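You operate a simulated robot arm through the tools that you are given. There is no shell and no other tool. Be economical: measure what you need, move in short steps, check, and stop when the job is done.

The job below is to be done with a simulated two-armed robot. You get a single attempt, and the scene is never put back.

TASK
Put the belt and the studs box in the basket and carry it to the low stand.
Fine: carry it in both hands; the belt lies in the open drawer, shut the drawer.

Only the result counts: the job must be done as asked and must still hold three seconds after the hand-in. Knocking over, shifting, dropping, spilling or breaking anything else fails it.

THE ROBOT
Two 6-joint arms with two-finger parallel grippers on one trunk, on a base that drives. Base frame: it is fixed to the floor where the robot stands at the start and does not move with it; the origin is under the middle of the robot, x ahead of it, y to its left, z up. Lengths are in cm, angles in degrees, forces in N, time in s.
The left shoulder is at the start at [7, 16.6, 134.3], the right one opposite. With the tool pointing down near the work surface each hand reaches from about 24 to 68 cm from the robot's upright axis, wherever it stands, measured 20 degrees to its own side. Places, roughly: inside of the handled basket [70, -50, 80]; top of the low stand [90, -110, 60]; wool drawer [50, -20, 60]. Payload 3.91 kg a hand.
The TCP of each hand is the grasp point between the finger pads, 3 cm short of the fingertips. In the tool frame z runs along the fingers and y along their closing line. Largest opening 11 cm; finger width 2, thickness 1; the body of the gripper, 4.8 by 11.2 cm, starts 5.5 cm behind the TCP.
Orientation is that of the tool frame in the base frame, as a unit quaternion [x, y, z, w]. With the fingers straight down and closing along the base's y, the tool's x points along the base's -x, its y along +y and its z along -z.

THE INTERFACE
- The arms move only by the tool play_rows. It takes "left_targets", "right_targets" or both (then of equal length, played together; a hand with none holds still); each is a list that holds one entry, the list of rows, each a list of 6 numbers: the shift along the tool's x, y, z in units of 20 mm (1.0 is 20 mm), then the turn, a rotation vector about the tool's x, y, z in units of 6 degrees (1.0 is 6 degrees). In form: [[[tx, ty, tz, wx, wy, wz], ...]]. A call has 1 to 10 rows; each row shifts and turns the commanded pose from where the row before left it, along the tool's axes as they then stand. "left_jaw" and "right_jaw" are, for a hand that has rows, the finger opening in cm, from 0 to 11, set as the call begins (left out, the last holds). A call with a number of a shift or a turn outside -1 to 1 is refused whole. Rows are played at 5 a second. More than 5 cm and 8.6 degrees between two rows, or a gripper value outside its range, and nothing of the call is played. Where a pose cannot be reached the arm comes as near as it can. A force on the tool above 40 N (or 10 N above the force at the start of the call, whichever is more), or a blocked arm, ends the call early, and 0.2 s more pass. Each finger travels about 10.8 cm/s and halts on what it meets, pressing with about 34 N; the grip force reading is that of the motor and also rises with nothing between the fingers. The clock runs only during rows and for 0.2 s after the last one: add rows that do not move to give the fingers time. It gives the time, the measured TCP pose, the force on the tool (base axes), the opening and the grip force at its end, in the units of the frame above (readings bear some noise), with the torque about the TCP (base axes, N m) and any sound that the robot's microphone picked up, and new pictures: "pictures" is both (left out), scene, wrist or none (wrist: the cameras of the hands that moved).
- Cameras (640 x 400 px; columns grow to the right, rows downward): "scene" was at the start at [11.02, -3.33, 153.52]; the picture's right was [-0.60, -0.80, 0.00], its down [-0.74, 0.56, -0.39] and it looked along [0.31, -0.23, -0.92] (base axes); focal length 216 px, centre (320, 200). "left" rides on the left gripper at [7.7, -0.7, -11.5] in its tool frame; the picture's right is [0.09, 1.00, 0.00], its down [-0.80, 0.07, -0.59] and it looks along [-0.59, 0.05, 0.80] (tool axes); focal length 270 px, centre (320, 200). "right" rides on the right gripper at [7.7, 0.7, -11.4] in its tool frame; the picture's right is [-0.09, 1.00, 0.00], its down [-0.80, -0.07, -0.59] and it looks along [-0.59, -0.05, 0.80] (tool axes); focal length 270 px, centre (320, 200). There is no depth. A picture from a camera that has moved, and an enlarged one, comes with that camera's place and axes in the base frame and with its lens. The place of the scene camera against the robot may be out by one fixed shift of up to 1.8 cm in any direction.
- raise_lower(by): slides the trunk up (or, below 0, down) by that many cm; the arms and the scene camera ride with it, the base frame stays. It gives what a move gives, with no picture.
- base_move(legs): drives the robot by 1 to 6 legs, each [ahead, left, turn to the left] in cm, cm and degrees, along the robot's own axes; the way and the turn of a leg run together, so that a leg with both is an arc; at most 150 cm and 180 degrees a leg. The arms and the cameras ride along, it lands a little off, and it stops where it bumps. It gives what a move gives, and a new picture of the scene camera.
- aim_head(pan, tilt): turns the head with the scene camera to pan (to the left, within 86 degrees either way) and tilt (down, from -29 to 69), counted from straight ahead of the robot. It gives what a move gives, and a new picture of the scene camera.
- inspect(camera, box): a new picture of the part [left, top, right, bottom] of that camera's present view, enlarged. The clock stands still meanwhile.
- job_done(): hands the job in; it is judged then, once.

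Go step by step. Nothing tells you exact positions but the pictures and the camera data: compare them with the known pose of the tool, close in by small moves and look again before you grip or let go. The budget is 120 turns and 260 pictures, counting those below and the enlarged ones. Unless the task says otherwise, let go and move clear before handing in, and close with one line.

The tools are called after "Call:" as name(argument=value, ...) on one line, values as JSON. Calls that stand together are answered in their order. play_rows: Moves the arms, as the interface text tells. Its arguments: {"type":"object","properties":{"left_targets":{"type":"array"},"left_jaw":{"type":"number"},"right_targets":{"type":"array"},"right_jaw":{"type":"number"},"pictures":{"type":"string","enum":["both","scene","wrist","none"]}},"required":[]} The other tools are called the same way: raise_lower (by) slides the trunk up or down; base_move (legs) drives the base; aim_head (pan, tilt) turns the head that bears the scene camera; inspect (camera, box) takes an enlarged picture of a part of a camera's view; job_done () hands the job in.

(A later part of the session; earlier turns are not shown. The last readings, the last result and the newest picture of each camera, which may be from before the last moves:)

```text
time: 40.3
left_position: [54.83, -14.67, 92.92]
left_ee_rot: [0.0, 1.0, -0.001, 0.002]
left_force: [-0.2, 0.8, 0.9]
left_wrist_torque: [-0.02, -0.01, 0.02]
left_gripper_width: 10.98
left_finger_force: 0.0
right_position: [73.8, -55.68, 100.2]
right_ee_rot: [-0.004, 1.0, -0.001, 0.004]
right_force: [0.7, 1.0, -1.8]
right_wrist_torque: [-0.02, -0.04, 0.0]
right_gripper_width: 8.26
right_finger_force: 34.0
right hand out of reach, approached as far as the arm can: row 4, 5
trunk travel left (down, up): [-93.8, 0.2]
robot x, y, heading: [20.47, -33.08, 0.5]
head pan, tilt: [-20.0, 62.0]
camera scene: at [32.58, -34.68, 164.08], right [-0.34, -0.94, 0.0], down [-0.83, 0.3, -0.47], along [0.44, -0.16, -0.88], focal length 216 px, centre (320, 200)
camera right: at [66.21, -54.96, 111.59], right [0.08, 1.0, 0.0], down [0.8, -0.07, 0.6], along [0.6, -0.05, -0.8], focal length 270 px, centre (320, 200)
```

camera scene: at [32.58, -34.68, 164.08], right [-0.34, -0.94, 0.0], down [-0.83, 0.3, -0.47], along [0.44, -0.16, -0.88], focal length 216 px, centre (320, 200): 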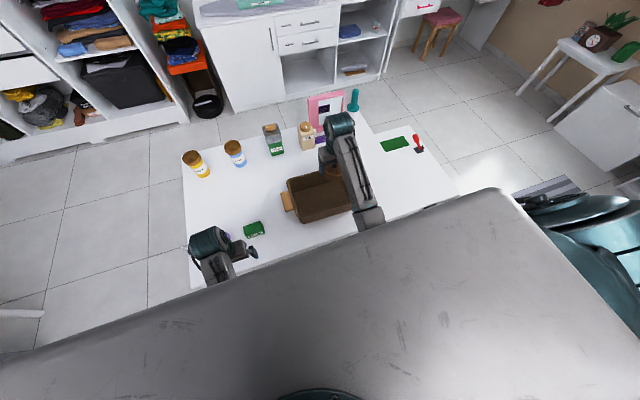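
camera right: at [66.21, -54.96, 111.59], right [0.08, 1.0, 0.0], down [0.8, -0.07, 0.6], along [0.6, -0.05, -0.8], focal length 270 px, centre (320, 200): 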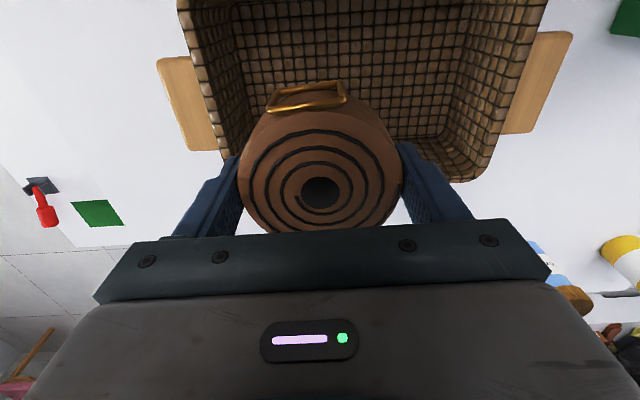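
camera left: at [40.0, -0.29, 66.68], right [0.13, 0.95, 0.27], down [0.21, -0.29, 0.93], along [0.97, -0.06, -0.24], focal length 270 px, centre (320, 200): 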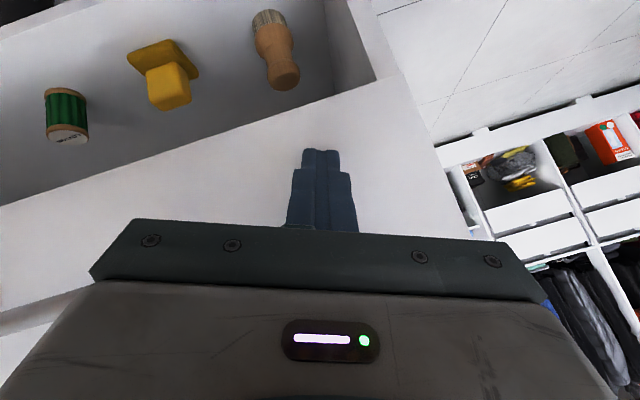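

Basket centre is about [73.3,-52.2] and its handles are at y -67.6 and -36.8. I'll lower the belt into it.

Call:
play_rows(right_targets=[[[0, 0.3, 1, 0, 0, 0], [0, 0, 1, 0, 0, 0], [0, 0, 1, 0, 0, 0], [0, 0, 1, 0, 0, 0], [0, 0, 1, 0, 0, 0], [0, 0, 1, 0, 0, 0], [0, 0, 1, 0, 0, 0]]], pictures="wrist")

```text
time: 41.9
left_position: [54.87, -14.75, 93.03]
left_ee_rot: [0.0, 1.0, 0.0, 0.001]
left_force: [-0.3, 0.4, 0.6]
left_wrist_torque: [-0.02, 0.0, -0.02]
left_gripper_width: 11.02
left_finger_force: 0.0
right_position: [73.99, -55.31, 86.11]
right_ee_rot: [-0.003, 1.0, 0.001, 0.005]
right_force: [0.2, 0.6, -1.4]
right_wrist_torque: [-0.02, -0.01, 0.01]
right_gripper_width: 8.28
right_finger_force: 34.2
trunk travel left (down, up): [-93.8, 0.2]
robot x, y, heading: [20.13, -32.71, 0.3]
head pan, tilt: [-20.0, 62.0]
camera right: at [66.21, -54.57, 97.61], right [0.08, 1.0, 0.0], down [0.8, -0.07, 0.6], along [0.6, -0.05, -0.8], focal length 270 px, centre (320, 200)
```

right: 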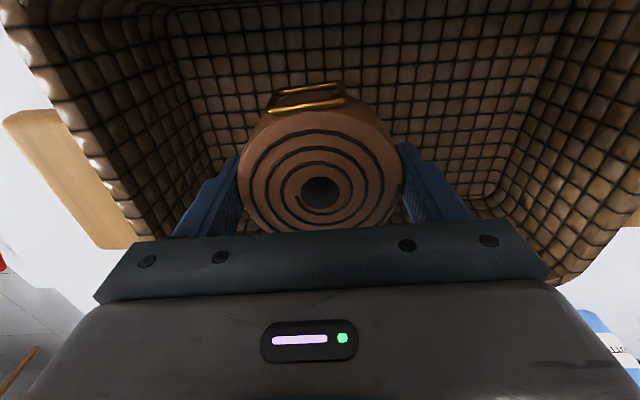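

Inside the walls with clearance. I'll go down gently until near the floor.

Call:
play_rows(right_targets=[[[0, 0, 0.5, 0, 0, 0], [0, 0, 0.4, 0, 0, 0], [0, 0, 0.2, 0, 0, 0], [0, 0, 0.2, 0, 0, 0]]], pictures="wrist")

```text
time: 42.9
left_position: [54.81, -14.62, 92.86]
left_ee_rot: [0.0, 1.0, 0.001, 0.0]
left_force: [-0.2, 0.0, -0.3]
left_wrist_torque: [0.03, 0.03, 0.02]
left_gripper_width: 11.02
left_finger_force: 0.1
right_position: [74.01, -55.11, 83.53]
right_ee_rot: [-0.004, 1.0, 0.0, 0.006]
right_force: [0.4, 0.2, -1.4]
right_wrist_torque: [0.0, 0.01, 0.01]
right_gripper_width: 8.31
right_finger_force: 34.0
trunk travel left (down, up): [-93.8, 0.2]
robot x, y, heading: [19.81, -32.89, 0.2]
head pan, tilt: [-20.0, 62.0]
camera right: at [66.28, -54.48, 95.01], right [0.08, 1.0, 0.0], down [0.8, -0.07, 0.6], along [0.6, -0.05, -0.8], focal length 270 px, centre (320, 200)
```

right: 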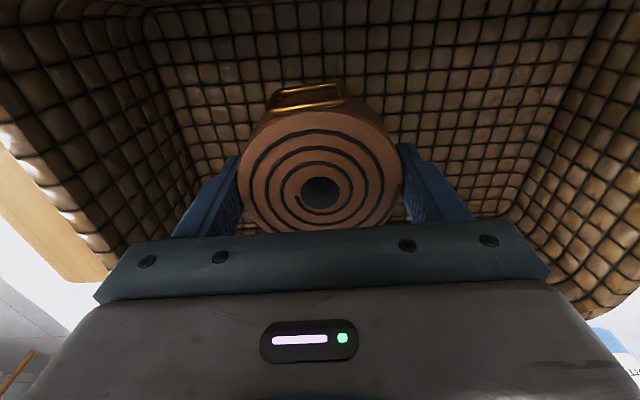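

Call:
play_rows(right_targets=[[[0, 0, 0.25, 0, 0, 0], [0, 0, 0.2, 0, 0, 0], [0, 0, 0, 0, 0, 0]]], pictures="none")

Call:
play_rows(right_targets=[[[0, 0, 0, 0, 0, 0], [0, 0, 0, 0, 0, 0]]], right_jaw=9.8, pictures="wrist")

```text
time: 43.7
left_position: [54.96, -14.82, 92.96]
left_ee_rot: [-0.001, 1.0, -0.001, 0.001]
left_force: [0.8, 0.5, 0.3]
left_wrist_torque: [0.01, -0.02, -0.01]
left_gripper_width: 11.02
left_finger_force: 0.1
right_position: [74.02, -55.14, 82.73]
right_ee_rot: [-0.004, 1.0, 0.001, 0.005]
right_force: [0.2, -0.6, -1.0]
right_wrist_torque: [-0.01, 0.0, 0.02]
right_gripper_width: 8.31
right_finger_force: 33.7
trunk travel left (down, up): [-93.8, 0.2]
robot x, y, heading: [19.66, -32.81, 0.1]
head pan, tilt: [-20.0, 62.0]
```

```text
time: 44.3
left_position: [54.8, -14.7, 92.97]
left_ee_rot: [0.0, 1.0, -0.001, 0.001]
left_force: [-0.1, -0.1, 0.0]
left_wrist_torque: [0.02, -0.01, 0.03]
left_gripper_width: 11.0
left_finger_force: 0.1
right_position: [74.1, -55.09, 82.85]
right_ee_rot: [-0.004, 1.0, 0.0, 0.006]
right_force: [0.2, 0.4, 0.3]
right_wrist_torque: [-0.01, -0.03, 0.0]
right_gripper_width: 9.79
right_finger_force: 0.1
trunk travel left (down, up): [-93.8, 0.2]
robot x, y, heading: [19.99, -32.64, 0.3]
head pan, tilt: [-20.0, 62.0]
camera right: at [66.34, -54.4, 94.15], right [0.08, 1.0, 0.0], down [0.8, -0.07, 0.6], along [0.6, -0.05, -0.8], focal length 270 px, centre (320, 200)
```

right: 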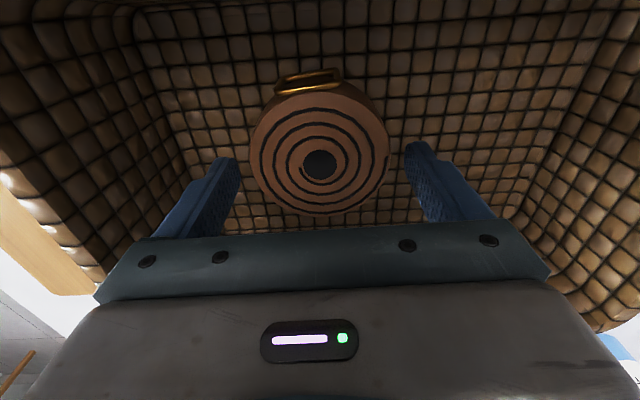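

The belt rests in the basket. I'll raise the right hand out and bring the left hand over the studs box.

Call:
play_rows(right_targets=[[[0, 0, -1, 0, 0, 0], [0, 0, -1, 0, 0, 0], [0, 0, -1, 0, 0, 0], [0, 0, -1, 0, 0, 0], [0, 0, -1, 0, 0, 0], [0, 0, -1, 0, 0, 0], [0, 0, -1, 0, 0, 0], [0, 0, -1, 0, 0, 0]]], left_targets=[[[-0.7, -0.22, 0, 0, 0, 0], [-0.7, -0.22, 0, 0, 0, 0], [-0.7, -0.22, 0, 0, 0, 0], [-0.7, -0.22, 0, 0, 0, 0], [-0.7, -0.22, 0, 0, 0, 0], [-0.7, -0.22, 0, 0, 0, 0], [-0.7, -0.22, 0, 0, 0, 0], [-0.7, -0.22, 0, 0, 0, 0]]])

```text
time: 46.1
left_position: [65.69, -17.08, 92.43]
left_ee_rot: [-0.001, 1.0, 0.011, -0.005]
left_force: [-1.2, 0.1, 0.6]
left_wrist_torque: [0.02, -0.03, -0.03]
left_gripper_width: 11.0
left_finger_force: 0.0
right_position: [73.99, -55.0, 98.61]
right_ee_rot: [-0.003, 1.0, 0.0, 0.005]
right_force: [0.1, 0.3, -0.6]
right_wrist_torque: [0.0, -0.01, 0.0]
right_gripper_width: 9.8
right_finger_force: 0.1
trunk travel left (down, up): [-93.8, 0.2]
robot x, y, heading: [19.89, -33.14, 0.3]
head pan, tilt: [-20.0, 62.0]
camera scene: at [32.61, -34.81, 164.07], right [-0.34, -0.94, 0.0], down [-0.83, 0.3, -0.47], along [0.44, -0.16, -0.88], focal length 216 px, centre (320, 200)
camera right: at [66.32, -54.34, 110.14], right [0.08, 1.0, 0.0], down [0.8, -0.07, 0.6], along [0.6, -0.05, -0.8], focal length 270 px, centre (320, 200)
camera left: at [57.89, -17.87, 103.83], right [-0.09, 1.0, 0.02], down [0.81, 0.06, 0.59], along [0.59, 0.07, -0.81], focal length 270 px, centre (320, 200)
```

scene: 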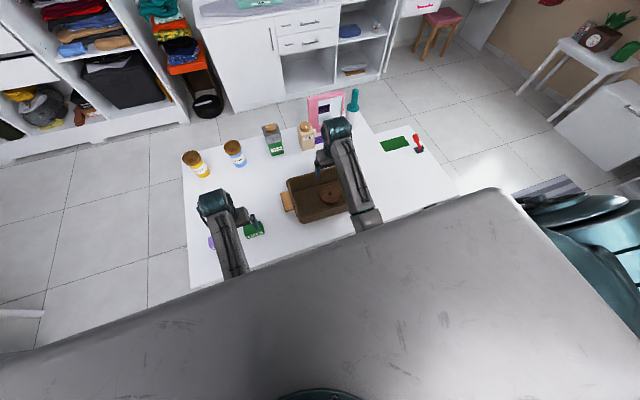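
right: 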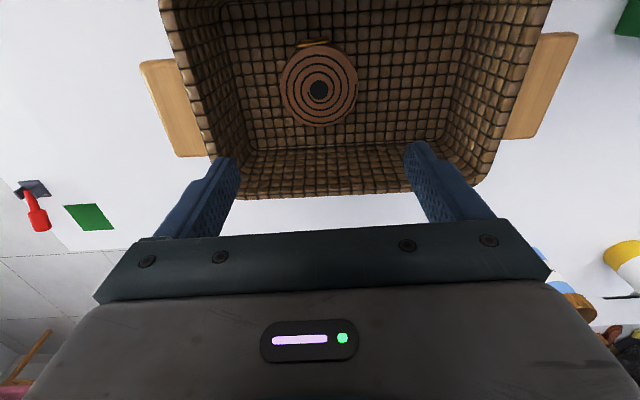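
left: 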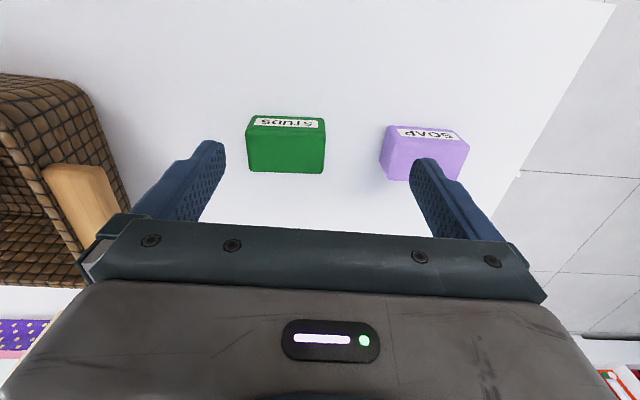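

The studs box is about 7.4 cm wide at [69,-19.7]. I'll shift over it and lower partway with a slightly narrower opening.

Call:
play_rows(left_targets=[[[-0.8, -0.65, 0.6, 0, 0, 0], [-0.8, -0.65, 0.6, 0, 0, 0], [0, 0, 1, 0, 0, 0], [0, 0, 0.8, 0, 0, 0]]], left_jaw=9.8, pictures="wrist")

```text
time: 47.1
left_position: [68.57, -19.08, 86.1]
left_ee_rot: [-0.001, 1.0, 0.014, -0.006]
left_force: [0.3, -1.0, 0.1]
left_wrist_torque: [-0.01, -0.02, 0.03]
left_gripper_width: 9.77
left_finger_force: 0.0
right_position: [73.86, -55.05, 98.75]
right_ee_rot: [-0.003, 1.0, 0.0, 0.005]
right_force: [-0.2, -1.1, 1.2]
right_wrist_torque: [0.01, 0.0, 0.0]
right_gripper_width: 9.81
right_finger_force: 0.1
trunk travel left (down, up): [-93.8, 0.2]
robot x, y, heading: [19.91, -32.84, 0.3]
head pan, tilt: [-20.0, 62.0]
camera left: at [60.96, -20.07, 97.62], right [-0.09, 1.0, 0.03], down [0.81, 0.06, 0.59], along [0.58, 0.08, -0.81], focal length 270 px, centre (320, 200)
```

left: 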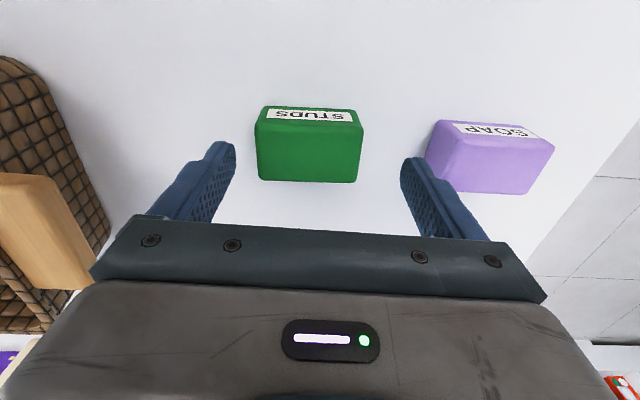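

Call:
play_rows(left_targets=[[[0, -0.2, 1, 0, 0, 0], [0, 0, 0.9, 0, 0, 0], [0, 0, 0.5, 0, 0, 0], [0, 0, 0.2, 0, 0, 0]]], pictures="wrist")

```text
time: 48.1
left_position: [69.16, -20.65, 81.69]
left_ee_rot: [-0.001, 1.0, 0.002, 0.0]
left_force: [-0.3, 0.1, 0.2]
left_wrist_torque: [-0.02, 0.0, 0.01]
left_gripper_width: 9.83
left_finger_force: 0.1
right_position: [73.92, -54.94, 98.68]
right_ee_rot: [-0.003, 1.0, 0.0, 0.005]
right_force: [0.2, -0.5, -0.4]
right_wrist_torque: [-0.01, 0.03, 0.0]
right_gripper_width: 9.79
right_finger_force: 0.0
trunk travel left (down, up): [-93.8, 0.2]
robot x, y, heading: [19.91, -32.78, 0.4]
head pan, tilt: [-20.0, 62.0]
camera left: at [61.33, -21.41, 93.01], right [-0.09, 1.0, 0.01], down [0.8, 0.07, 0.6], along [0.59, 0.06, -0.8], focal length 270 px, centre (320, 200)
```

left: 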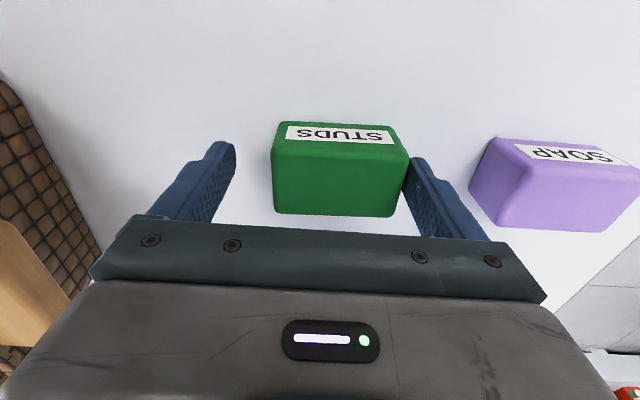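

The hand drifted right about 1 cm, so I'll correct it and lower a touch.

Call:
play_rows(left_targets=[[[0, 0.5, 0, 0, 0, 0], [0, 0, 0.4, 0, 0, 0], [0, 0, 0, 0, 0, 0]]], pictures="wrist")

```text
time: 48.9
left_position: [69.16, -20.24, 80.99]
left_ee_rot: [0.0, 1.0, -0.001, 0.0]
left_force: [-0.2, -0.3, 0.0]
left_wrist_torque: [0.0, 0.0, 0.02]
left_gripper_width: 9.79
left_finger_force: 0.1
right_position: [74.05, -55.11, 98.8]
right_ee_rot: [-0.004, 1.0, 0.0, 0.005]
right_force: [0.6, 0.8, 0.8]
right_wrist_torque: [-0.05, -0.01, -0.02]
right_gripper_width: 9.79
right_finger_force: 0.1
trunk travel left (down, up): [-93.8, 0.2]
robot x, y, heading: [20.04, -32.49, 0.5]
head pan, tilt: [-20.0, 62.0]
camera left: at [61.39, -20.91, 92.37], right [-0.09, 1.0, 0.0], down [0.8, 0.07, 0.6], along [0.59, 0.05, -0.8], focal length 270 px, centre (320, 200)
```

left: 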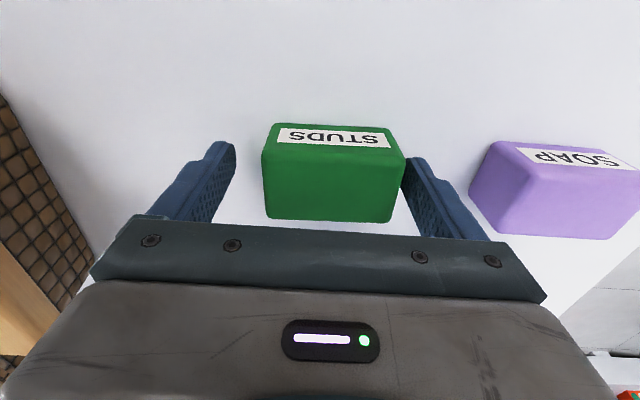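

Call:
play_rows(left_targets=[[[0, 0.3, 0.3, 0, 0, 0], [0, 0, 0, 0, 0, 0]]], pictures="none")

Call:
play_rows(left_targets=[[[0, 0, 0, 0, 0, 0], [0, 0, 0, 0, 0, 0], [0, 0, 0, 0, 0, 0]]], left_jaw=5, pictures="wrist")

```text
time: 49.5
left_position: [69.11, -19.71, 80.43]
left_ee_rot: [0.0, 1.0, 0.0, 0.001]
left_force: [0.5, 0.5, 0.1]
left_wrist_torque: [0.02, -0.01, 0.02]
left_gripper_width: 9.79
left_finger_force: 0.1
right_position: [73.9, -55.11, 98.79]
right_ee_rot: [-0.004, 1.0, 0.0, 0.005]
right_force: [0.1, 0.2, -1.0]
right_wrist_torque: [0.01, 0.02, 0.0]
right_gripper_width: 9.82
right_finger_force: 0.2
trunk travel left (down, up): [-93.8, 0.2]
robot x, y, heading: [19.78, -32.79, 0.3]
head pan, tilt: [-20.0, 62.0]
```

```text
time: 50.3
left_position: [69.12, -19.63, 80.36]
left_ee_rot: [0.0, 1.0, 0.0, 0.001]
left_force: [0.3, -1.0, 0.9]
left_wrist_torque: [0.05, -0.01, 0.02]
left_gripper_width: 7.49
left_finger_force: 33.8
right_position: [73.87, -55.05, 98.72]
right_ee_rot: [-0.003, 1.0, 0.001, 0.005]
right_force: [-0.9, -1.0, 0.7]
right_wrist_torque: [-0.02, 0.02, 0.01]
right_gripper_width: 9.78
right_finger_force: 0.0
trunk travel left (down, up): [-93.8, 0.2]
robot x, y, heading: [20.26, -32.92, 0.2]
head pan, tilt: [-20.0, 62.0]
camera left: at [61.39, -20.28, 91.75], right [-0.09, 1.0, 0.0], down [0.8, 0.07, 0.6], along [0.59, 0.05, -0.8], focal length 270 px, centre (320, 200)
```

left: 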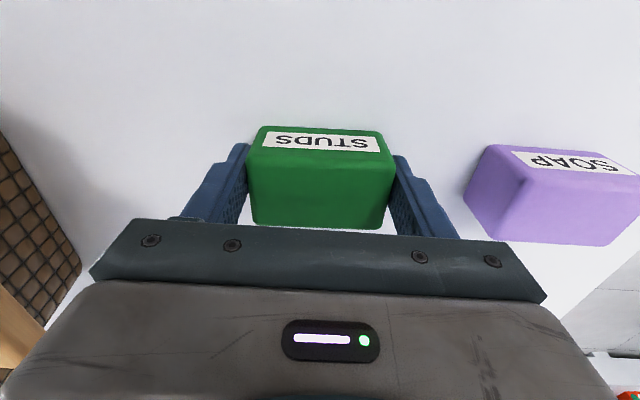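

The studs box is gripped. I'll lift it while pulling back a little, then yaw the left hand 90° so it fits beside the belt.

Call:
play_rows(left_targets=[[[0, 0, -1, 0, 0, 0], [0, 0, -1, 0, 0, 0], [0.3, 0, -1, 0, 0, 0], [0.4, 0, -1, 0, 0, 0], [0.4, 0, -1, 0, 0, 0], [0.4, 0, -1, 0, 0, 0], [0.4, 0, -1, 0, 0, 0], [0.4, 0, -1, 0, 0, 0], [0.4, 0, -1, 0, 0, 0], [0, 0, -1, 0, 0, 0]]], pictures="none")

Call:
play_rows(left_targets=[[[0, 0, 0, 0, 0, 1], [0, 0, 0, 0, 0, 1], [0, 0, 0, 0, 0, 1], [0, 0, 0, 0, 0, 1], [0, 0, 0, 0, 0, 1], [0, 0, 0, 0, 0, 1], [0, 0, 0, 0, 0, 1], [0, 0, 0, 0, 0, 1]]], pictures="none")

Call:
play_rows(left_targets=[[[0, 0, 0, 0, 0, 1], [0, 0, 0, 0, 0, 1], [0, 0, 0, 0, 0, 1], [0, 0, 0, 0, 0, 1], [0, 0, 0, 0, 0, 1], [0, 0, 0, 0, 0, 1], [0, 0, 0, 0, 0, 1]]], pictures="both")

```text
time: 52.5
left_position: [63.82, -12.85, 99.27]
left_ee_rot: [-0.002, 0.997, 0.072, 0.001]
left_force: [0.1, 0.1, -0.3]
left_wrist_torque: [-0.04, -0.01, -0.01]
left_gripper_width: 7.44
left_finger_force: 34.2
right_position: [74.01, -55.11, 98.88]
right_ee_rot: [-0.004, 1.0, 0.0, 0.005]
right_force: [0.6, 0.0, 0.7]
right_wrist_torque: [-0.01, -0.01, 0.01]
right_gripper_width: 9.8
right_finger_force: 0.0
trunk travel left (down, up): [-93.8, 0.2]
robot x, y, heading: [19.92, -32.63, 0.5]
head pan, tilt: [-20.0, 62.0]
stopped in row 10 (left hand): the arm was blocked; the commanded pose is now the measured one
```

```text
time: 54.4
left_position: [63.81, -12.96, 99.18]
left_ee_rot: [0.404, 0.912, 0.066, -0.028]
left_force: [0.3, -0.1, 0.8]
left_wrist_torque: [-0.01, -0.02, 0.0]
left_gripper_width: 7.39
left_finger_force: 34.4
right_position: [74.02, -55.09, 98.72]
right_ee_rot: [-0.003, 1.0, 0.001, 0.006]
right_force: [-0.3, -0.2, 0.3]
right_wrist_torque: [0.01, 0.04, 0.01]
right_gripper_width: 9.8
right_finger_force: 0.0
trunk travel left (down, up): [-93.8, 0.2]
robot x, y, heading: [19.98, -32.73, 0.4]
head pan, tilt: [-20.0, 62.0]
```

```text
time: 56.0
left_position: [63.86, -12.88, 99.23]
left_ee_rot: [0.703, 0.707, 0.052, -0.048]
left_force: [-0.4, 0.1, 0.0]
left_wrist_torque: [0.01, 0.0, 0.02]
left_gripper_width: 7.42
left_finger_force: 34.0
right_position: [73.9, -55.11, 98.82]
right_ee_rot: [-0.003, 1.0, 0.0, 0.005]
right_force: [-0.9, -0.9, 0.0]
right_wrist_torque: [-0.02, 0.0, 0.04]
right_gripper_width: 9.8
right_finger_force: 0.0
trunk travel left (down, up): [-93.8, 0.2]
robot x, y, heading: [19.68, -33.16, 0.4]
head pan, tilt: [-20.0, 62.0]
camera scene: at [32.51, -34.81, 164.08], right [-0.34, -0.94, 0.0], down [-0.83, 0.3, -0.47], along [0.44, -0.16, -0.88], focal length 216 px, centre (320, 200)
camera left: at [62.99, -6.91, 111.64], right [1.0, 0.09, 0.02], down [0.07, -0.88, 0.48], along [0.06, -0.47, -0.88], focal length 270 px, centre (320, 200)
```

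scene: 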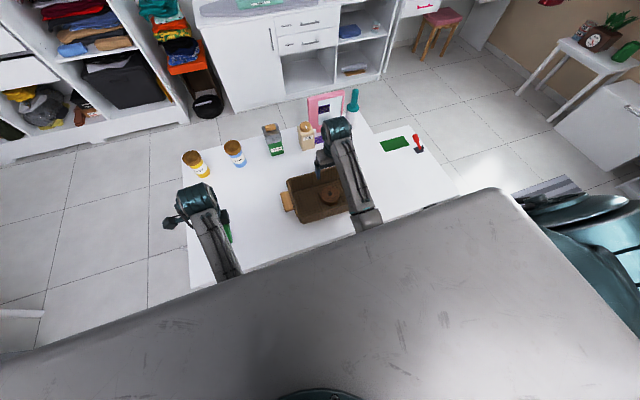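
left: 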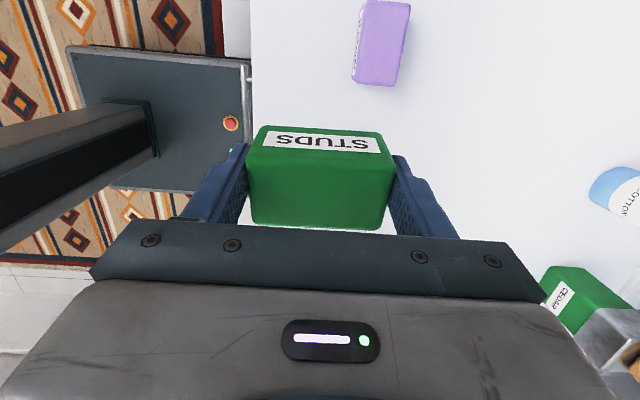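

The left hand holds the box, yawed. I'll straighten its 8° tilt, then strafe right 27 cm to bring it over the basket.

Call:
play_rows(left_targets=[[[0, 0, 0, 0, -0.7, 0], [0, 0, 0, 0, -0.65, 0]]], pictures="none")

Call:
base_move(legs=[[0, -27, 0]])

Call:
inspect(camera="left", box=[0, 0, 640, 400])

```text
time: 56.5
left_position: [63.69, -13.06, 98.59]
left_ee_rot: [0.705, 0.709, 0.0, 0.004]
left_force: [0.4, -0.1, -0.6]
left_wrist_torque: [-0.01, 0.01, -0.01]
left_gripper_width: 7.42
left_finger_force: 34.1
left hand out of reach, approached as far as the arm can: row 2
right_position: [74.07, -54.88, 98.87]
right_ee_rot: [-0.004, 1.0, 0.0, 0.005]
right_force: [0.6, -0.4, -0.3]
right_wrist_torque: [0.04, 0.02, 0.0]
right_gripper_width: 9.79
right_finger_force: 0.1
trunk travel left (down, up): [-93.8, 0.2]
robot x, y, heading: [20.12, -32.96, 0.2]
head pan, tilt: [-20.0, 62.0]
```

```text
time: 58.4
left_position: [63.93, -39.58, 98.64]
left_ee_rot: [0.705, 0.709, 0.002, 0.004]
left_force: [0.0, -0.2, 0.1]
left_wrist_torque: [0.03, 0.0, -0.01]
left_gripper_width: 7.41
left_finger_force: 34.2
right_position: [74.16, -81.34, 98.75]
right_ee_rot: [-0.003, 1.0, 0.0, 0.005]
right_force: [0.1, -0.3, -0.4]
right_wrist_torque: [-0.01, 0.0, -0.01]
right_gripper_width: 9.8
right_finger_force: 0.0
trunk travel left (down, up): [-93.8, 0.2]
robot x, y, heading: [20.06, -59.36, 0.4]
head pan, tilt: [-20.0, 62.0]
camera scene: at [32.67, -61.07, 164.09], right [-0.34, -0.94, 0.0], down [-0.83, 0.3, -0.47], along [0.44, -0.16, -0.88], focal length 216 px, centre (320, 200)
```

scene: 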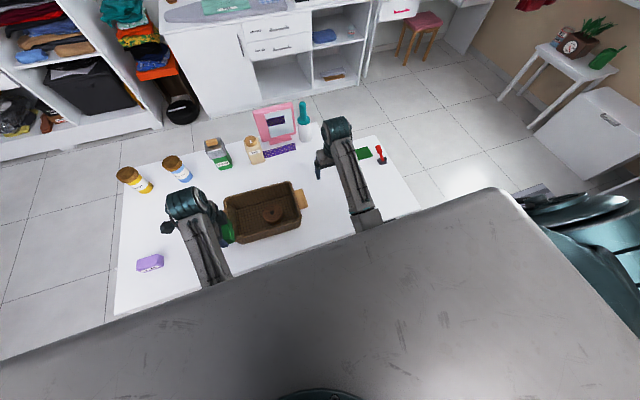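

```text
1.00 times, centred on (320, 200) of left (not enlarged: the box is as wide or as high as the picture)
camera zoom: at [63.08, -31.77, 110.1], right [1.0, 0.09, 0.01], down [0.07, -0.8, 0.6], along [0.06, -0.59, -0.8], focal length 270 px, centre (320, 200)
```

zoom: 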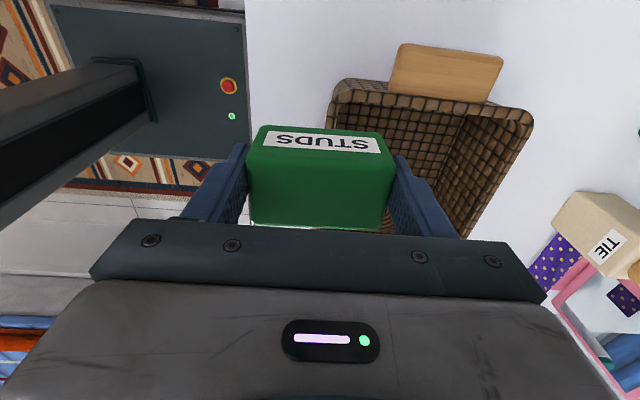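

The left handle is at about [73.7,-35.6]. I'll move the box in over the left half of the basket.

Call:
play_rows(left_targets=[[[-0.5, 0.75, 0.3, 0, 0, 0], [-0.5, 0.75, 0.3, 0, 0, 0], [-0.5, 0.75, 0.3, 0, 0, 0], [-0.5, 0.75, 0.3, 0, 0, 0], [-0.5, 0.75, 0.3, 0, 0, 0], [-0.5, 0.75, 0.3, 0, 0, 0]]], pictures="both")

```text
time: 59.8
left_position: [72.52, -44.63, 94.65]
left_ee_rot: [0.704, 0.71, 0.005, -0.007]
left_force: [-0.2, 0.7, -0.9]
left_wrist_torque: [-0.01, 0.0, 0.01]
left_gripper_width: 7.43
left_finger_force: 33.7
right_position: [74.21, -81.6, 98.64]
right_ee_rot: [-0.004, 1.0, 0.0, 0.005]
right_force: [0.4, -0.2, 0.8]
right_wrist_torque: [0.03, 0.0, 0.0]
right_gripper_width: 9.82
right_finger_force: 0.2
trunk travel left (down, up): [-93.8, 0.2]
robot x, y, heading: [19.92, -59.59, 0.3]
head pan, tilt: [-20.0, 62.0]
camera scene: at [32.75, -61.36, 164.08], right [-0.34, -0.94, 0.0], down [-0.83, 0.3, -0.47], along [0.44, -0.16, -0.88], focal length 216 px, centre (320, 200)
camera left: at [71.77, -37.06, 106.21], right [1.0, 0.1, 0.0], down [0.08, -0.81, 0.58], along [0.06, -0.58, -0.81], focal length 270 px, centre (320, 200)
```

scene: 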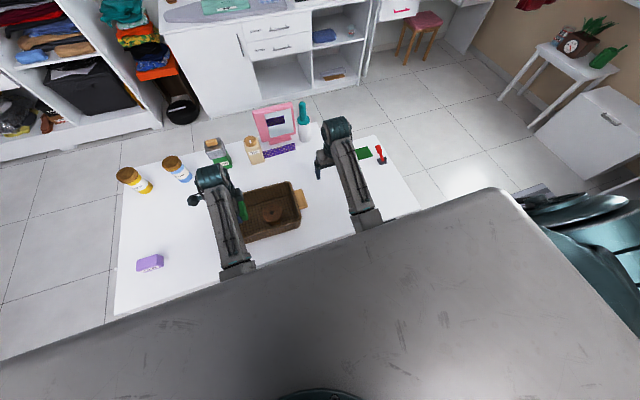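
left: 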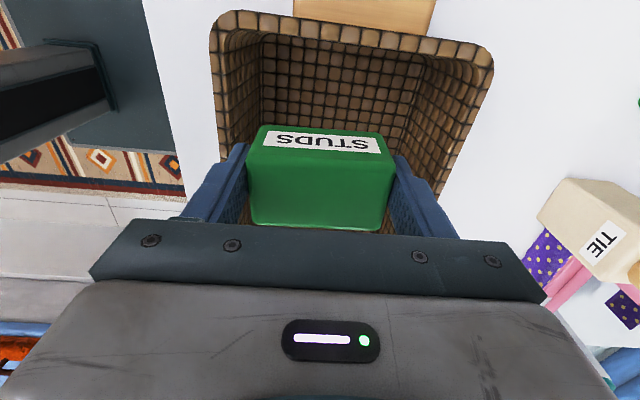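

Call:
play_rows(left_targets=[[[-0.1, 0.6, 0, 0, 0, 0], [0, 0, 1, 0, 0, 0], [0, 0, 1, 0, 0, 0], [0, 0, 1, 0, 0, 0], [0, 0, 0.8, 0, 0, 0]]], pictures="both")

```text
time: 61.0
left_position: [74.24, -45.92, 87.39]
left_ee_rot: [0.705, 0.709, 0.002, 0.003]
left_force: [-0.3, 0.4, -1.5]
left_wrist_torque: [0.0, -0.01, 0.03]
left_gripper_width: 7.4
left_finger_force: 34.5
right_position: [74.27, -81.42, 98.71]
right_ee_rot: [-0.003, 1.0, 0.001, 0.006]
right_force: [0.4, -0.4, 0.3]
right_wrist_torque: [-0.01, 0.05, -0.01]
right_gripper_width: 9.8
right_finger_force: 0.1
trunk travel left (down, up): [-93.8, 0.2]
robot x, y, heading: [19.93, -59.18, 0.3]
head pan, tilt: [-20.0, 62.0]
camera scene: at [32.73, -61.31, 164.08], right [-0.34, -0.94, 0.0], down [-0.83, 0.3, -0.47], along [0.44, -0.16, -0.88], focal length 216 px, centre (320, 200)
camera left: at [73.41, -38.19, 98.96], right [1.0, 0.09, 0.01], down [0.07, -0.8, 0.6], along [0.06, -0.59, -0.8], focal length 270 px, centre (320, 200)
```

scene: 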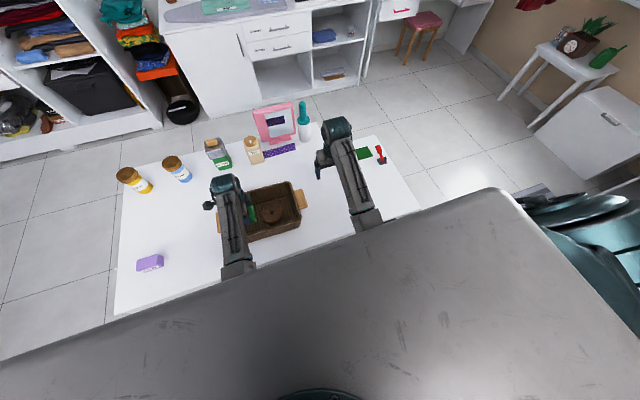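
left: 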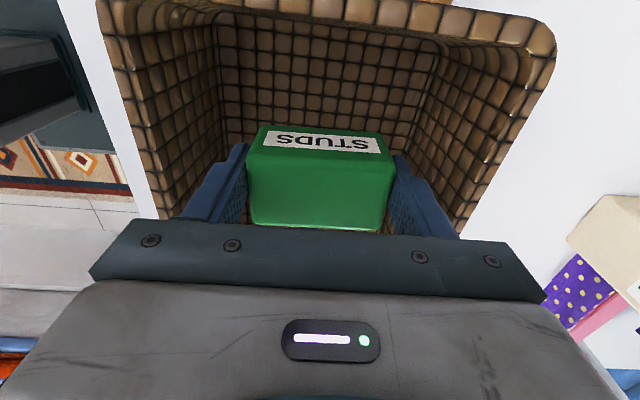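

Well inside. I'll lower the rest and release.

Call:
play_rows(left_targets=[[[0.2, 0, 0.8, 0, 0, 0], [0, 0, 0.6, 0, 0, 0], [0, 0, 0.4, 0, 0, 0], [0, 0, 0.2, 0, 0, 0], [0, 0, 0, 0, 0, 0]]], pictures="wrist")

```text
time: 62.2
left_position: [74.14, -45.52, 83.36]
left_ee_rot: [0.705, 0.709, 0.002, 0.003]
left_force: [-0.3, 0.7, -0.5]
left_wrist_torque: [-0.05, -0.01, -0.02]
left_gripper_width: 7.43
left_finger_force: 33.6
right_position: [74.1, -81.6, 98.65]
right_ee_rot: [-0.002, 1.0, 0.001, 0.005]
right_force: [0.0, -1.0, 0.3]
right_wrist_torque: [0.01, 0.01, 0.0]
right_gripper_width: 9.81
right_finger_force: 0.1
trunk travel left (down, up): [-93.8, 0.2]
robot x, y, heading: [20.05, -59.32, 0.2]
head pan, tilt: [-20.0, 62.0]
camera left: at [73.38, -37.75, 94.98], right [1.0, 0.09, 0.01], down [0.07, -0.8, 0.6], along [0.06, -0.59, -0.8], focal length 270 px, centre (320, 200)
```

left: 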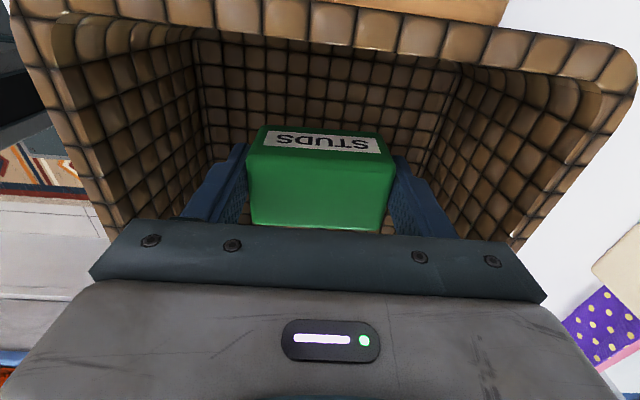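

Call:
play_rows(left_targets=[[[0, 0, 0.3, 0, 0, 0], [0, 0, 0, 0, 0, 0]]], pictures="none")

Call:
play_rows(left_targets=[[[0, 0, 0, 0, 0, 0], [0, 0, 0, 0, 0, 0]]], left_jaw=9, pictures="wrist")

```text
time: 62.8
left_position: [74.23, -45.42, 83.0]
left_ee_rot: [0.704, 0.71, 0.002, 0.002]
left_force: [0.5, 0.3, -1.1]
left_wrist_torque: [-0.01, 0.01, -0.01]
left_gripper_width: 7.43
left_finger_force: 33.9
right_position: [74.14, -81.44, 98.72]
right_ee_rot: [-0.004, 1.0, 0.001, 0.006]
right_force: [-0.2, -0.2, -0.1]
right_wrist_torque: [0.0, 0.03, 0.02]
right_gripper_width: 9.82
right_finger_force: 0.1
trunk travel left (down, up): [-93.8, 0.2]
robot x, y, heading: [19.83, -59.55, 0.2]
head pan, tilt: [-20.0, 62.0]
```

```text
time: 63.4
left_position: [74.29, -45.38, 83.04]
left_ee_rot: [0.705, 0.71, 0.002, 0.003]
left_force: [0.9, 0.6, 0.1]
left_wrist_torque: [-0.01, 0.02, -0.02]
left_gripper_width: 9.01
left_finger_force: 0.0
right_position: [74.16, -81.45, 98.71]
right_ee_rot: [-0.004, 1.0, 0.002, 0.005]
right_force: [0.5, 1.4, -0.4]
right_wrist_torque: [0.03, -0.02, -0.01]
right_gripper_width: 9.81
right_finger_force: 0.0
trunk travel left (down, up): [-93.8, 0.2]
robot x, y, heading: [20.59, -59.39, 0.4]
head pan, tilt: [-20.0, 62.0]
camera left: at [73.39, -37.69, 94.42], right [1.0, 0.09, 0.01], down [0.07, -0.8, 0.6], along [0.06, -0.59, -0.8], focal length 270 px, centre (320, 200)
```

left: 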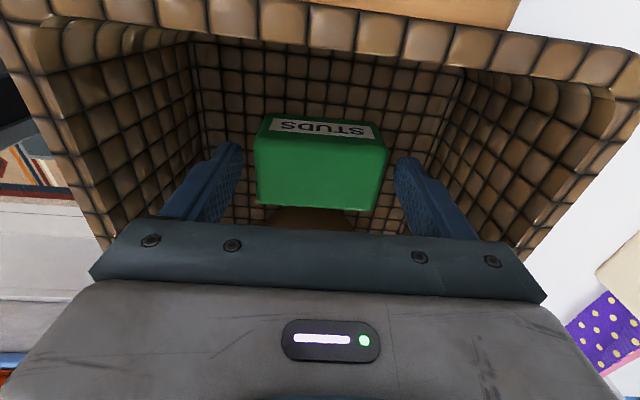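

The box is released inside. I'll raise the left hand and yaw the right hand by -90°.

Call:
play_rows(left_targets=[[[0, 0, -1, 0, 0, 0], [0, 0, -1, 0, 0, 0], [0, 0, -1, 0, 0, 0], [0, 0, -1, 0, 0, 0], [0, -0.3, -1, 0, 0, 0], [0, -0.3, -1, 0, 0, 0], [0, 0, 0, 0, 0, 0], [0, 0, 0, 0, 0, 0]]], right_targets=[[[0, 0, 0, 0, 0, -1], [0, 0, 0, 0, 0, -1], [0, 0, 0, 0, 0, -1], [0, 0, 0, 0, 0, -1], [0, 0, 0, 0, 0, -1], [0, 0, 0, 0, 0, -1], [0, 0, 0, 0, 0, -1], [0, 0, 0, 0, 0, -1]]], pictures="none")

Call:
play_rows(right_targets=[[[0, 0, 0, 0, 0, -1], [0, 0, 0, 0, 0, -1], [0, 0, 0, 0, 0, -1], [0, 0, 0, 0, 0, -1], [0, 0, 0, 0, 0, -1], [0, 0, 0, 0, 0, -1], [0, 0, 0, 0, 0, -1]]], right_jaw=11, pictures="both")

```text
time: 65.2
left_position: [73.08, -44.79, 94.99]
left_ee_rot: [0.704, 0.71, 0.006, 0.0]
left_force: [0.0, -1.1, 0.0]
left_wrist_torque: [-0.02, 0.05, 0.0]
left_gripper_width: 8.95
left_finger_force: 0.1
right_position: [74.02, -81.5, 98.71]
right_ee_rot: [-0.411, 0.912, -0.002, 0.005]
right_force: [-1.2, -0.1, 0.8]
right_wrist_torque: [0.0, 0.02, -0.02]
right_gripper_width: 9.82
right_finger_force: 0.1
trunk travel left (down, up): [-93.8, 0.2]
robot x, y, heading: [20.45, -59.63, 0.8]
head pan, tilt: [-20.0, 62.0]
```

```text
time: 66.8
left_position: [72.86, -44.84, 94.78]
left_ee_rot: [0.704, 0.71, 0.005, -0.001]
left_force: [0.1, -0.7, -0.5]
left_wrist_torque: [0.02, -0.01, 0.02]
left_gripper_width: 9.02
left_finger_force: 0.0
right_position: [74.12, -81.58, 98.81]
right_ee_rot: [0.711, -0.703, 0.003, -0.003]
right_force: [0.1, 0.5, 0.1]
right_wrist_torque: [0.03, -0.02, -0.03]
right_gripper_width: 10.98
right_finger_force: 0.0
trunk travel left (down, up): [-93.8, 0.2]
robot x, y, heading: [20.68, -59.41, 0.1]
head pan, tilt: [-20.0, 62.0]
camera scene: at [32.68, -61.35, 164.08], right [-0.34, -0.94, 0.0], down [-0.83, 0.3, -0.47], along [0.44, -0.16, -0.88], focal length 216 px, centre (320, 200)
camera right: at [73.6, -89.14, 110.18], right [-1.0, 0.08, -0.01], down [0.06, 0.8, 0.6], along [0.05, 0.59, -0.8], focal length 270 px, centre (320, 200)
```

scene: 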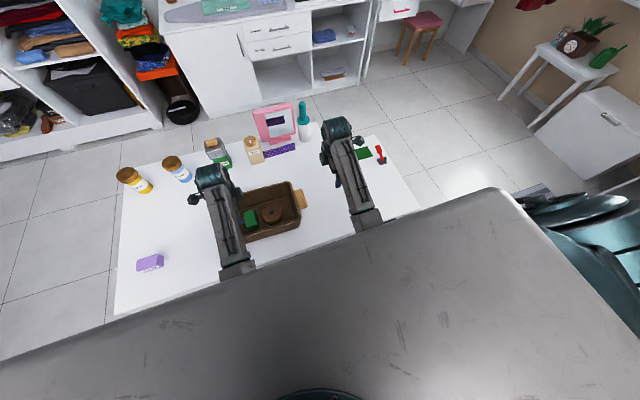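
right: 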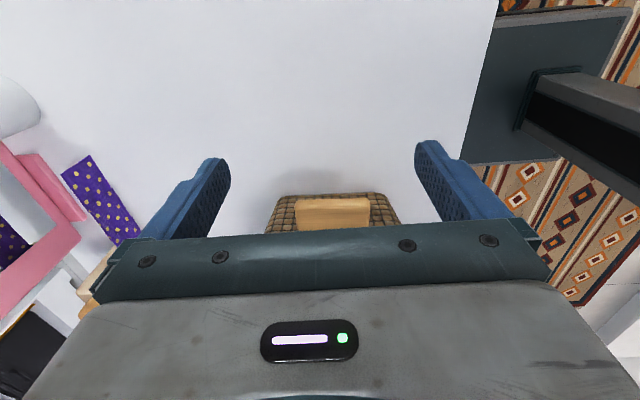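

Both hands are yawed. I'll strafe back left about 7 cm to centre the robot on the basket and view the handles.

Call:
base_move(legs=[[0, 7.2, 0]])

Call:
play_rows(left_targets=[[[0.5, 0.2, 0, 0, 0, 0], [0.5, 0.2, 0, 0, 0, 0]]], right_targets=[[[-0.7, 0, 0, 0, 0, 0], [-0.7, 0, 0, 0, 0, 0]]], left_jaw=11, pictures="both")

```text
time: 67.9
left_position: [73.01, -38.32, 94.76]
left_ee_rot: [0.705, 0.709, 0.009, -0.002]
left_force: [-0.1, -1.3, 0.1]
left_wrist_torque: [0.03, -0.01, 0.0]
left_gripper_width: 9.0
left_finger_force: 0.2
right_position: [74.14, -75.22, 98.68]
right_ee_rot: [0.709, -0.705, 0.001, -0.005]
right_force: [-0.4, 0.4, 0.4]
right_wrist_torque: [0.04, 0.02, -0.02]
right_gripper_width: 11.0
right_finger_force: 0.1
trunk travel left (down, up): [-93.8, 0.2]
robot x, y, heading: [19.95, -52.32, 0.1]
head pan, tilt: [-20.0, 62.0]
camera scene: at [32.65, -55.3, 164.07], right [-0.34, -0.94, -0.01], down [-0.83, 0.3, -0.47], along [0.44, -0.15, -0.88], focal length 216 px, centre (320, 200)
```

scene: 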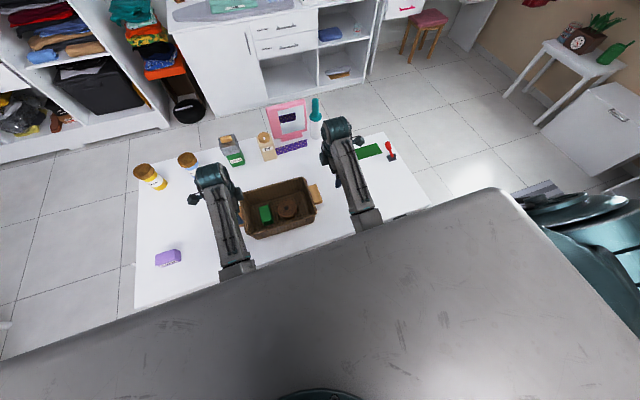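

```text
time: 68.5
left_position: [73.78, -36.11, 94.78]
left_ee_rot: [0.705, 0.71, 0.006, -0.001]
left_force: [-0.5, -0.2, -0.5]
left_wrist_torque: [0.02, 0.0, 0.01]
left_gripper_width: 11.0
left_finger_force: 0.0
right_position: [74.12, -72.06, 98.64]
right_ee_rot: [0.709, -0.705, 0.003, -0.005]
right_force: [0.1, 0.3, 0.4]
right_wrist_torque: [0.0, 0.02, 0.01]
right_gripper_width: 11.02
right_finger_force: 0.1
trunk travel left (down, up): [-93.8, 0.2]
robot x, y, heading: [19.93, -52.38, 0.3]
head pan, tilt: [-20.0, 62.0]
camera scene: at [32.68, -54.59, 164.08], right [-0.34, -0.94, 0.0], down [-0.83, 0.3, -0.47], along [0.44, -0.16, -0.88], focal length 216 px, centre (320, 200)
camera right: at [73.54, -79.65, 110.19], right [-1.0, 0.08, -0.01], down [0.06, 0.8, 0.6], along [0.06, 0.59, -0.8], focal length 270 px, centre (320, 200)
camera left: at [72.88, -28.42, 106.24], right [1.0, 0.09, 0.01], down [0.07, -0.81, 0.59], along [0.06, -0.58, -0.81], focal length 270 px, centre (320, 200)
```

scene: 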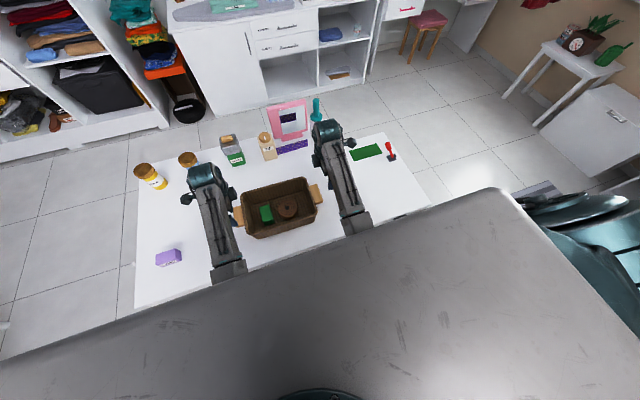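
right: 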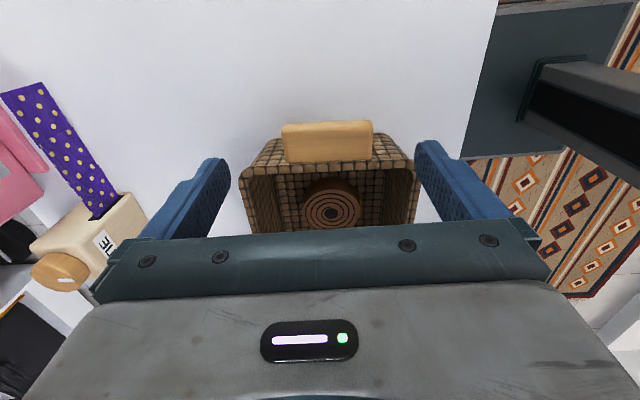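
left: 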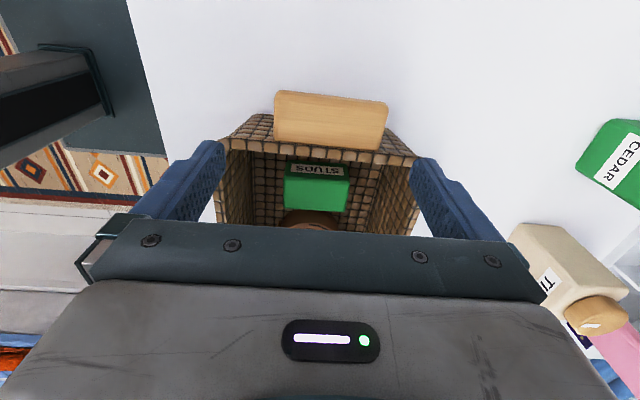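

Handle tops sit near z 85, with the left centred at about [74.4,-36] and the right at about [74,-68.3]. I'll lower both hands partway over them.

Call:
play_rows(left_targets=[[[0.04, 0.05, 0.4, 0, 0, 0], [0.04, 0.05, 0.4, 0, 0, 0], [0.04, 0.05, 0.4, 0, 0, 0], [0.04, 0.05, 0.4, 0, 0, 0], [0.04, 0.05, 0.4, 0, 0, 0]]], right_targets=[[[-0.35, 0, 0.8, 0, 0, 0], [-0.35, 0, 0.8, 0, 0, 0], [-0.35, 0, 0.8, 0, 0, 0], [-0.35, 0, 0.8, 0, 0, 0], [-0.35, 0, 0.8, 0, 0, 0]]], pictures="wrist")

```text
time: 69.7
left_position: [74.17, -35.31, 90.7]
left_ee_rot: [0.705, 0.709, 0.005, -0.001]
left_force: [-0.4, 0.0, 0.0]
left_wrist_torque: [-0.03, 0.01, -0.02]
left_gripper_width: 10.99
left_finger_force: 0.2
right_position: [74.26, -68.44, 90.79]
right_ee_rot: [0.709, -0.705, 0.004, -0.004]
right_force: [0.8, -0.7, -0.3]
right_wrist_torque: [-0.01, -0.02, 0.01]
right_gripper_width: 10.99
right_finger_force: 0.0
trunk travel left (down, up): [-93.8, 0.2]
robot x, y, heading: [20.04, -52.56, 0.1]
head pan, tilt: [-20.0, 62.0]
camera right: at [73.63, -76.07, 102.24], right [-1.0, 0.08, -0.01], down [0.06, 0.8, 0.6], along [0.06, 0.59, -0.8], focal length 270 px, centre (320, 200)
camera left: at [73.4, -27.78, 102.22], right [1.0, 0.1, 0.01], down [0.07, -0.81, 0.59], along [0.06, -0.58, -0.81], focal length 270 px, centre (320, 200)
```

right: 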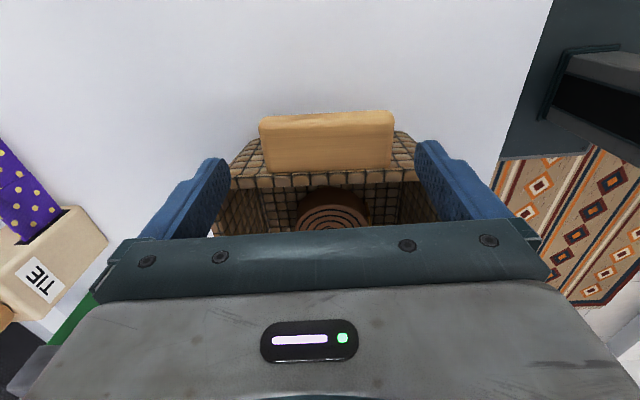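
left: 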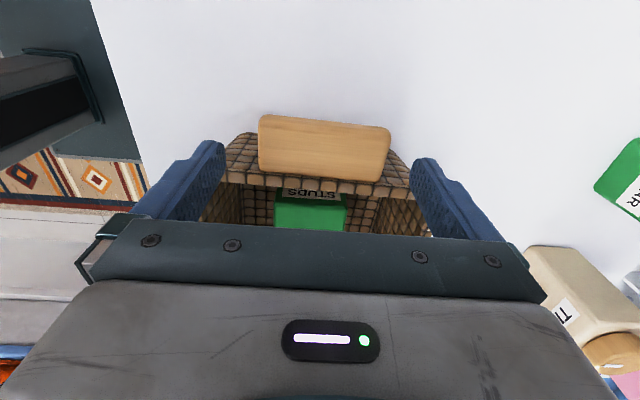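

Both are aligned over the handles. I'll lower to grip height.

Call:
play_rows(left_targets=[[[0, 0.1, 1, 0, 0, 0], [0, 0, 1, 0, 0, 0], [0, 0, 0.6, 0, 0, 0], [0, 0, 0.4, 0, 0, 0], [0, 0, 0, 0, 0, 0]]], right_targets=[[[0, 0.2, 1, 0, 0, 0], [0, 0, 1, 0, 0, 0], [0, 0, 0.6, 0, 0, 0], [0, 0, 0.4, 0, 0, 0], [0, 0, 0, 0, 0, 0]]], pictures="wrist")

```text
time: 70.9
left_position: [74.53, -35.29, 84.83]
left_ee_rot: [0.704, 0.71, 0.005, -0.001]
left_force: [0.0, 0.6, 0.0]
left_wrist_torque: [0.01, 0.0, 0.01]
left_gripper_width: 11.02
left_finger_force: 0.1
right_position: [73.79, -68.42, 84.68]
right_ee_rot: [0.709, -0.705, 0.003, -0.004]
right_force: [-0.1, -0.3, 0.4]
right_wrist_torque: [-0.01, 0.0, 0.05]
right_gripper_width: 11.02
right_finger_force: 0.1
trunk travel left (down, up): [-93.8, 0.2]
robot x, y, heading: [19.78, -52.7, 0.3]
head pan, tilt: [-20.0, 62.0]
camera right: at [73.21, -76.0, 96.22], right [-1.0, 0.08, -0.01], down [0.06, 0.8, 0.6], along [0.06, 0.59, -0.8], focal length 270 px, centre (320, 200)
camera left: at [73.7, -27.72, 96.3], right [1.0, 0.1, 0.01], down [0.07, -0.81, 0.59], along [0.06, -0.58, -0.81], focal length 270 px, centre (320, 200)
```

right: 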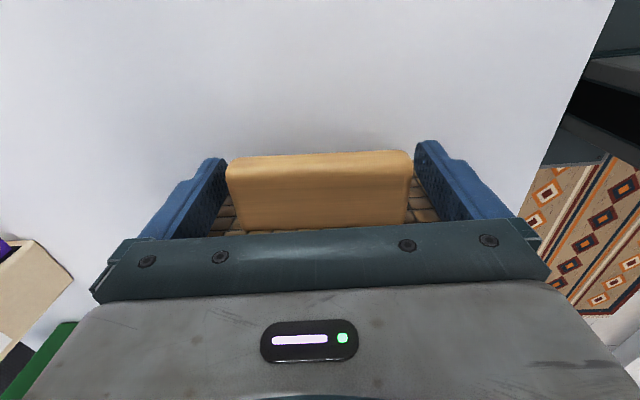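
left: 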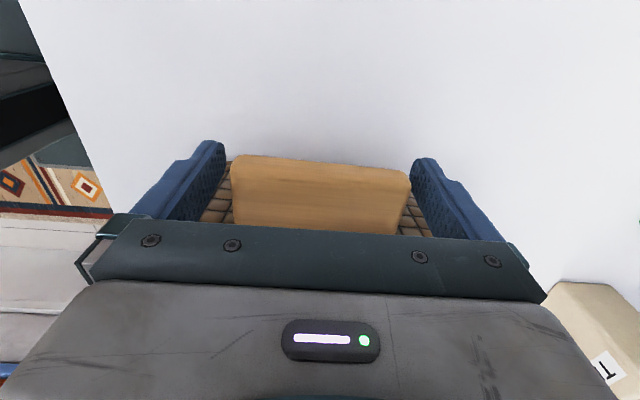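

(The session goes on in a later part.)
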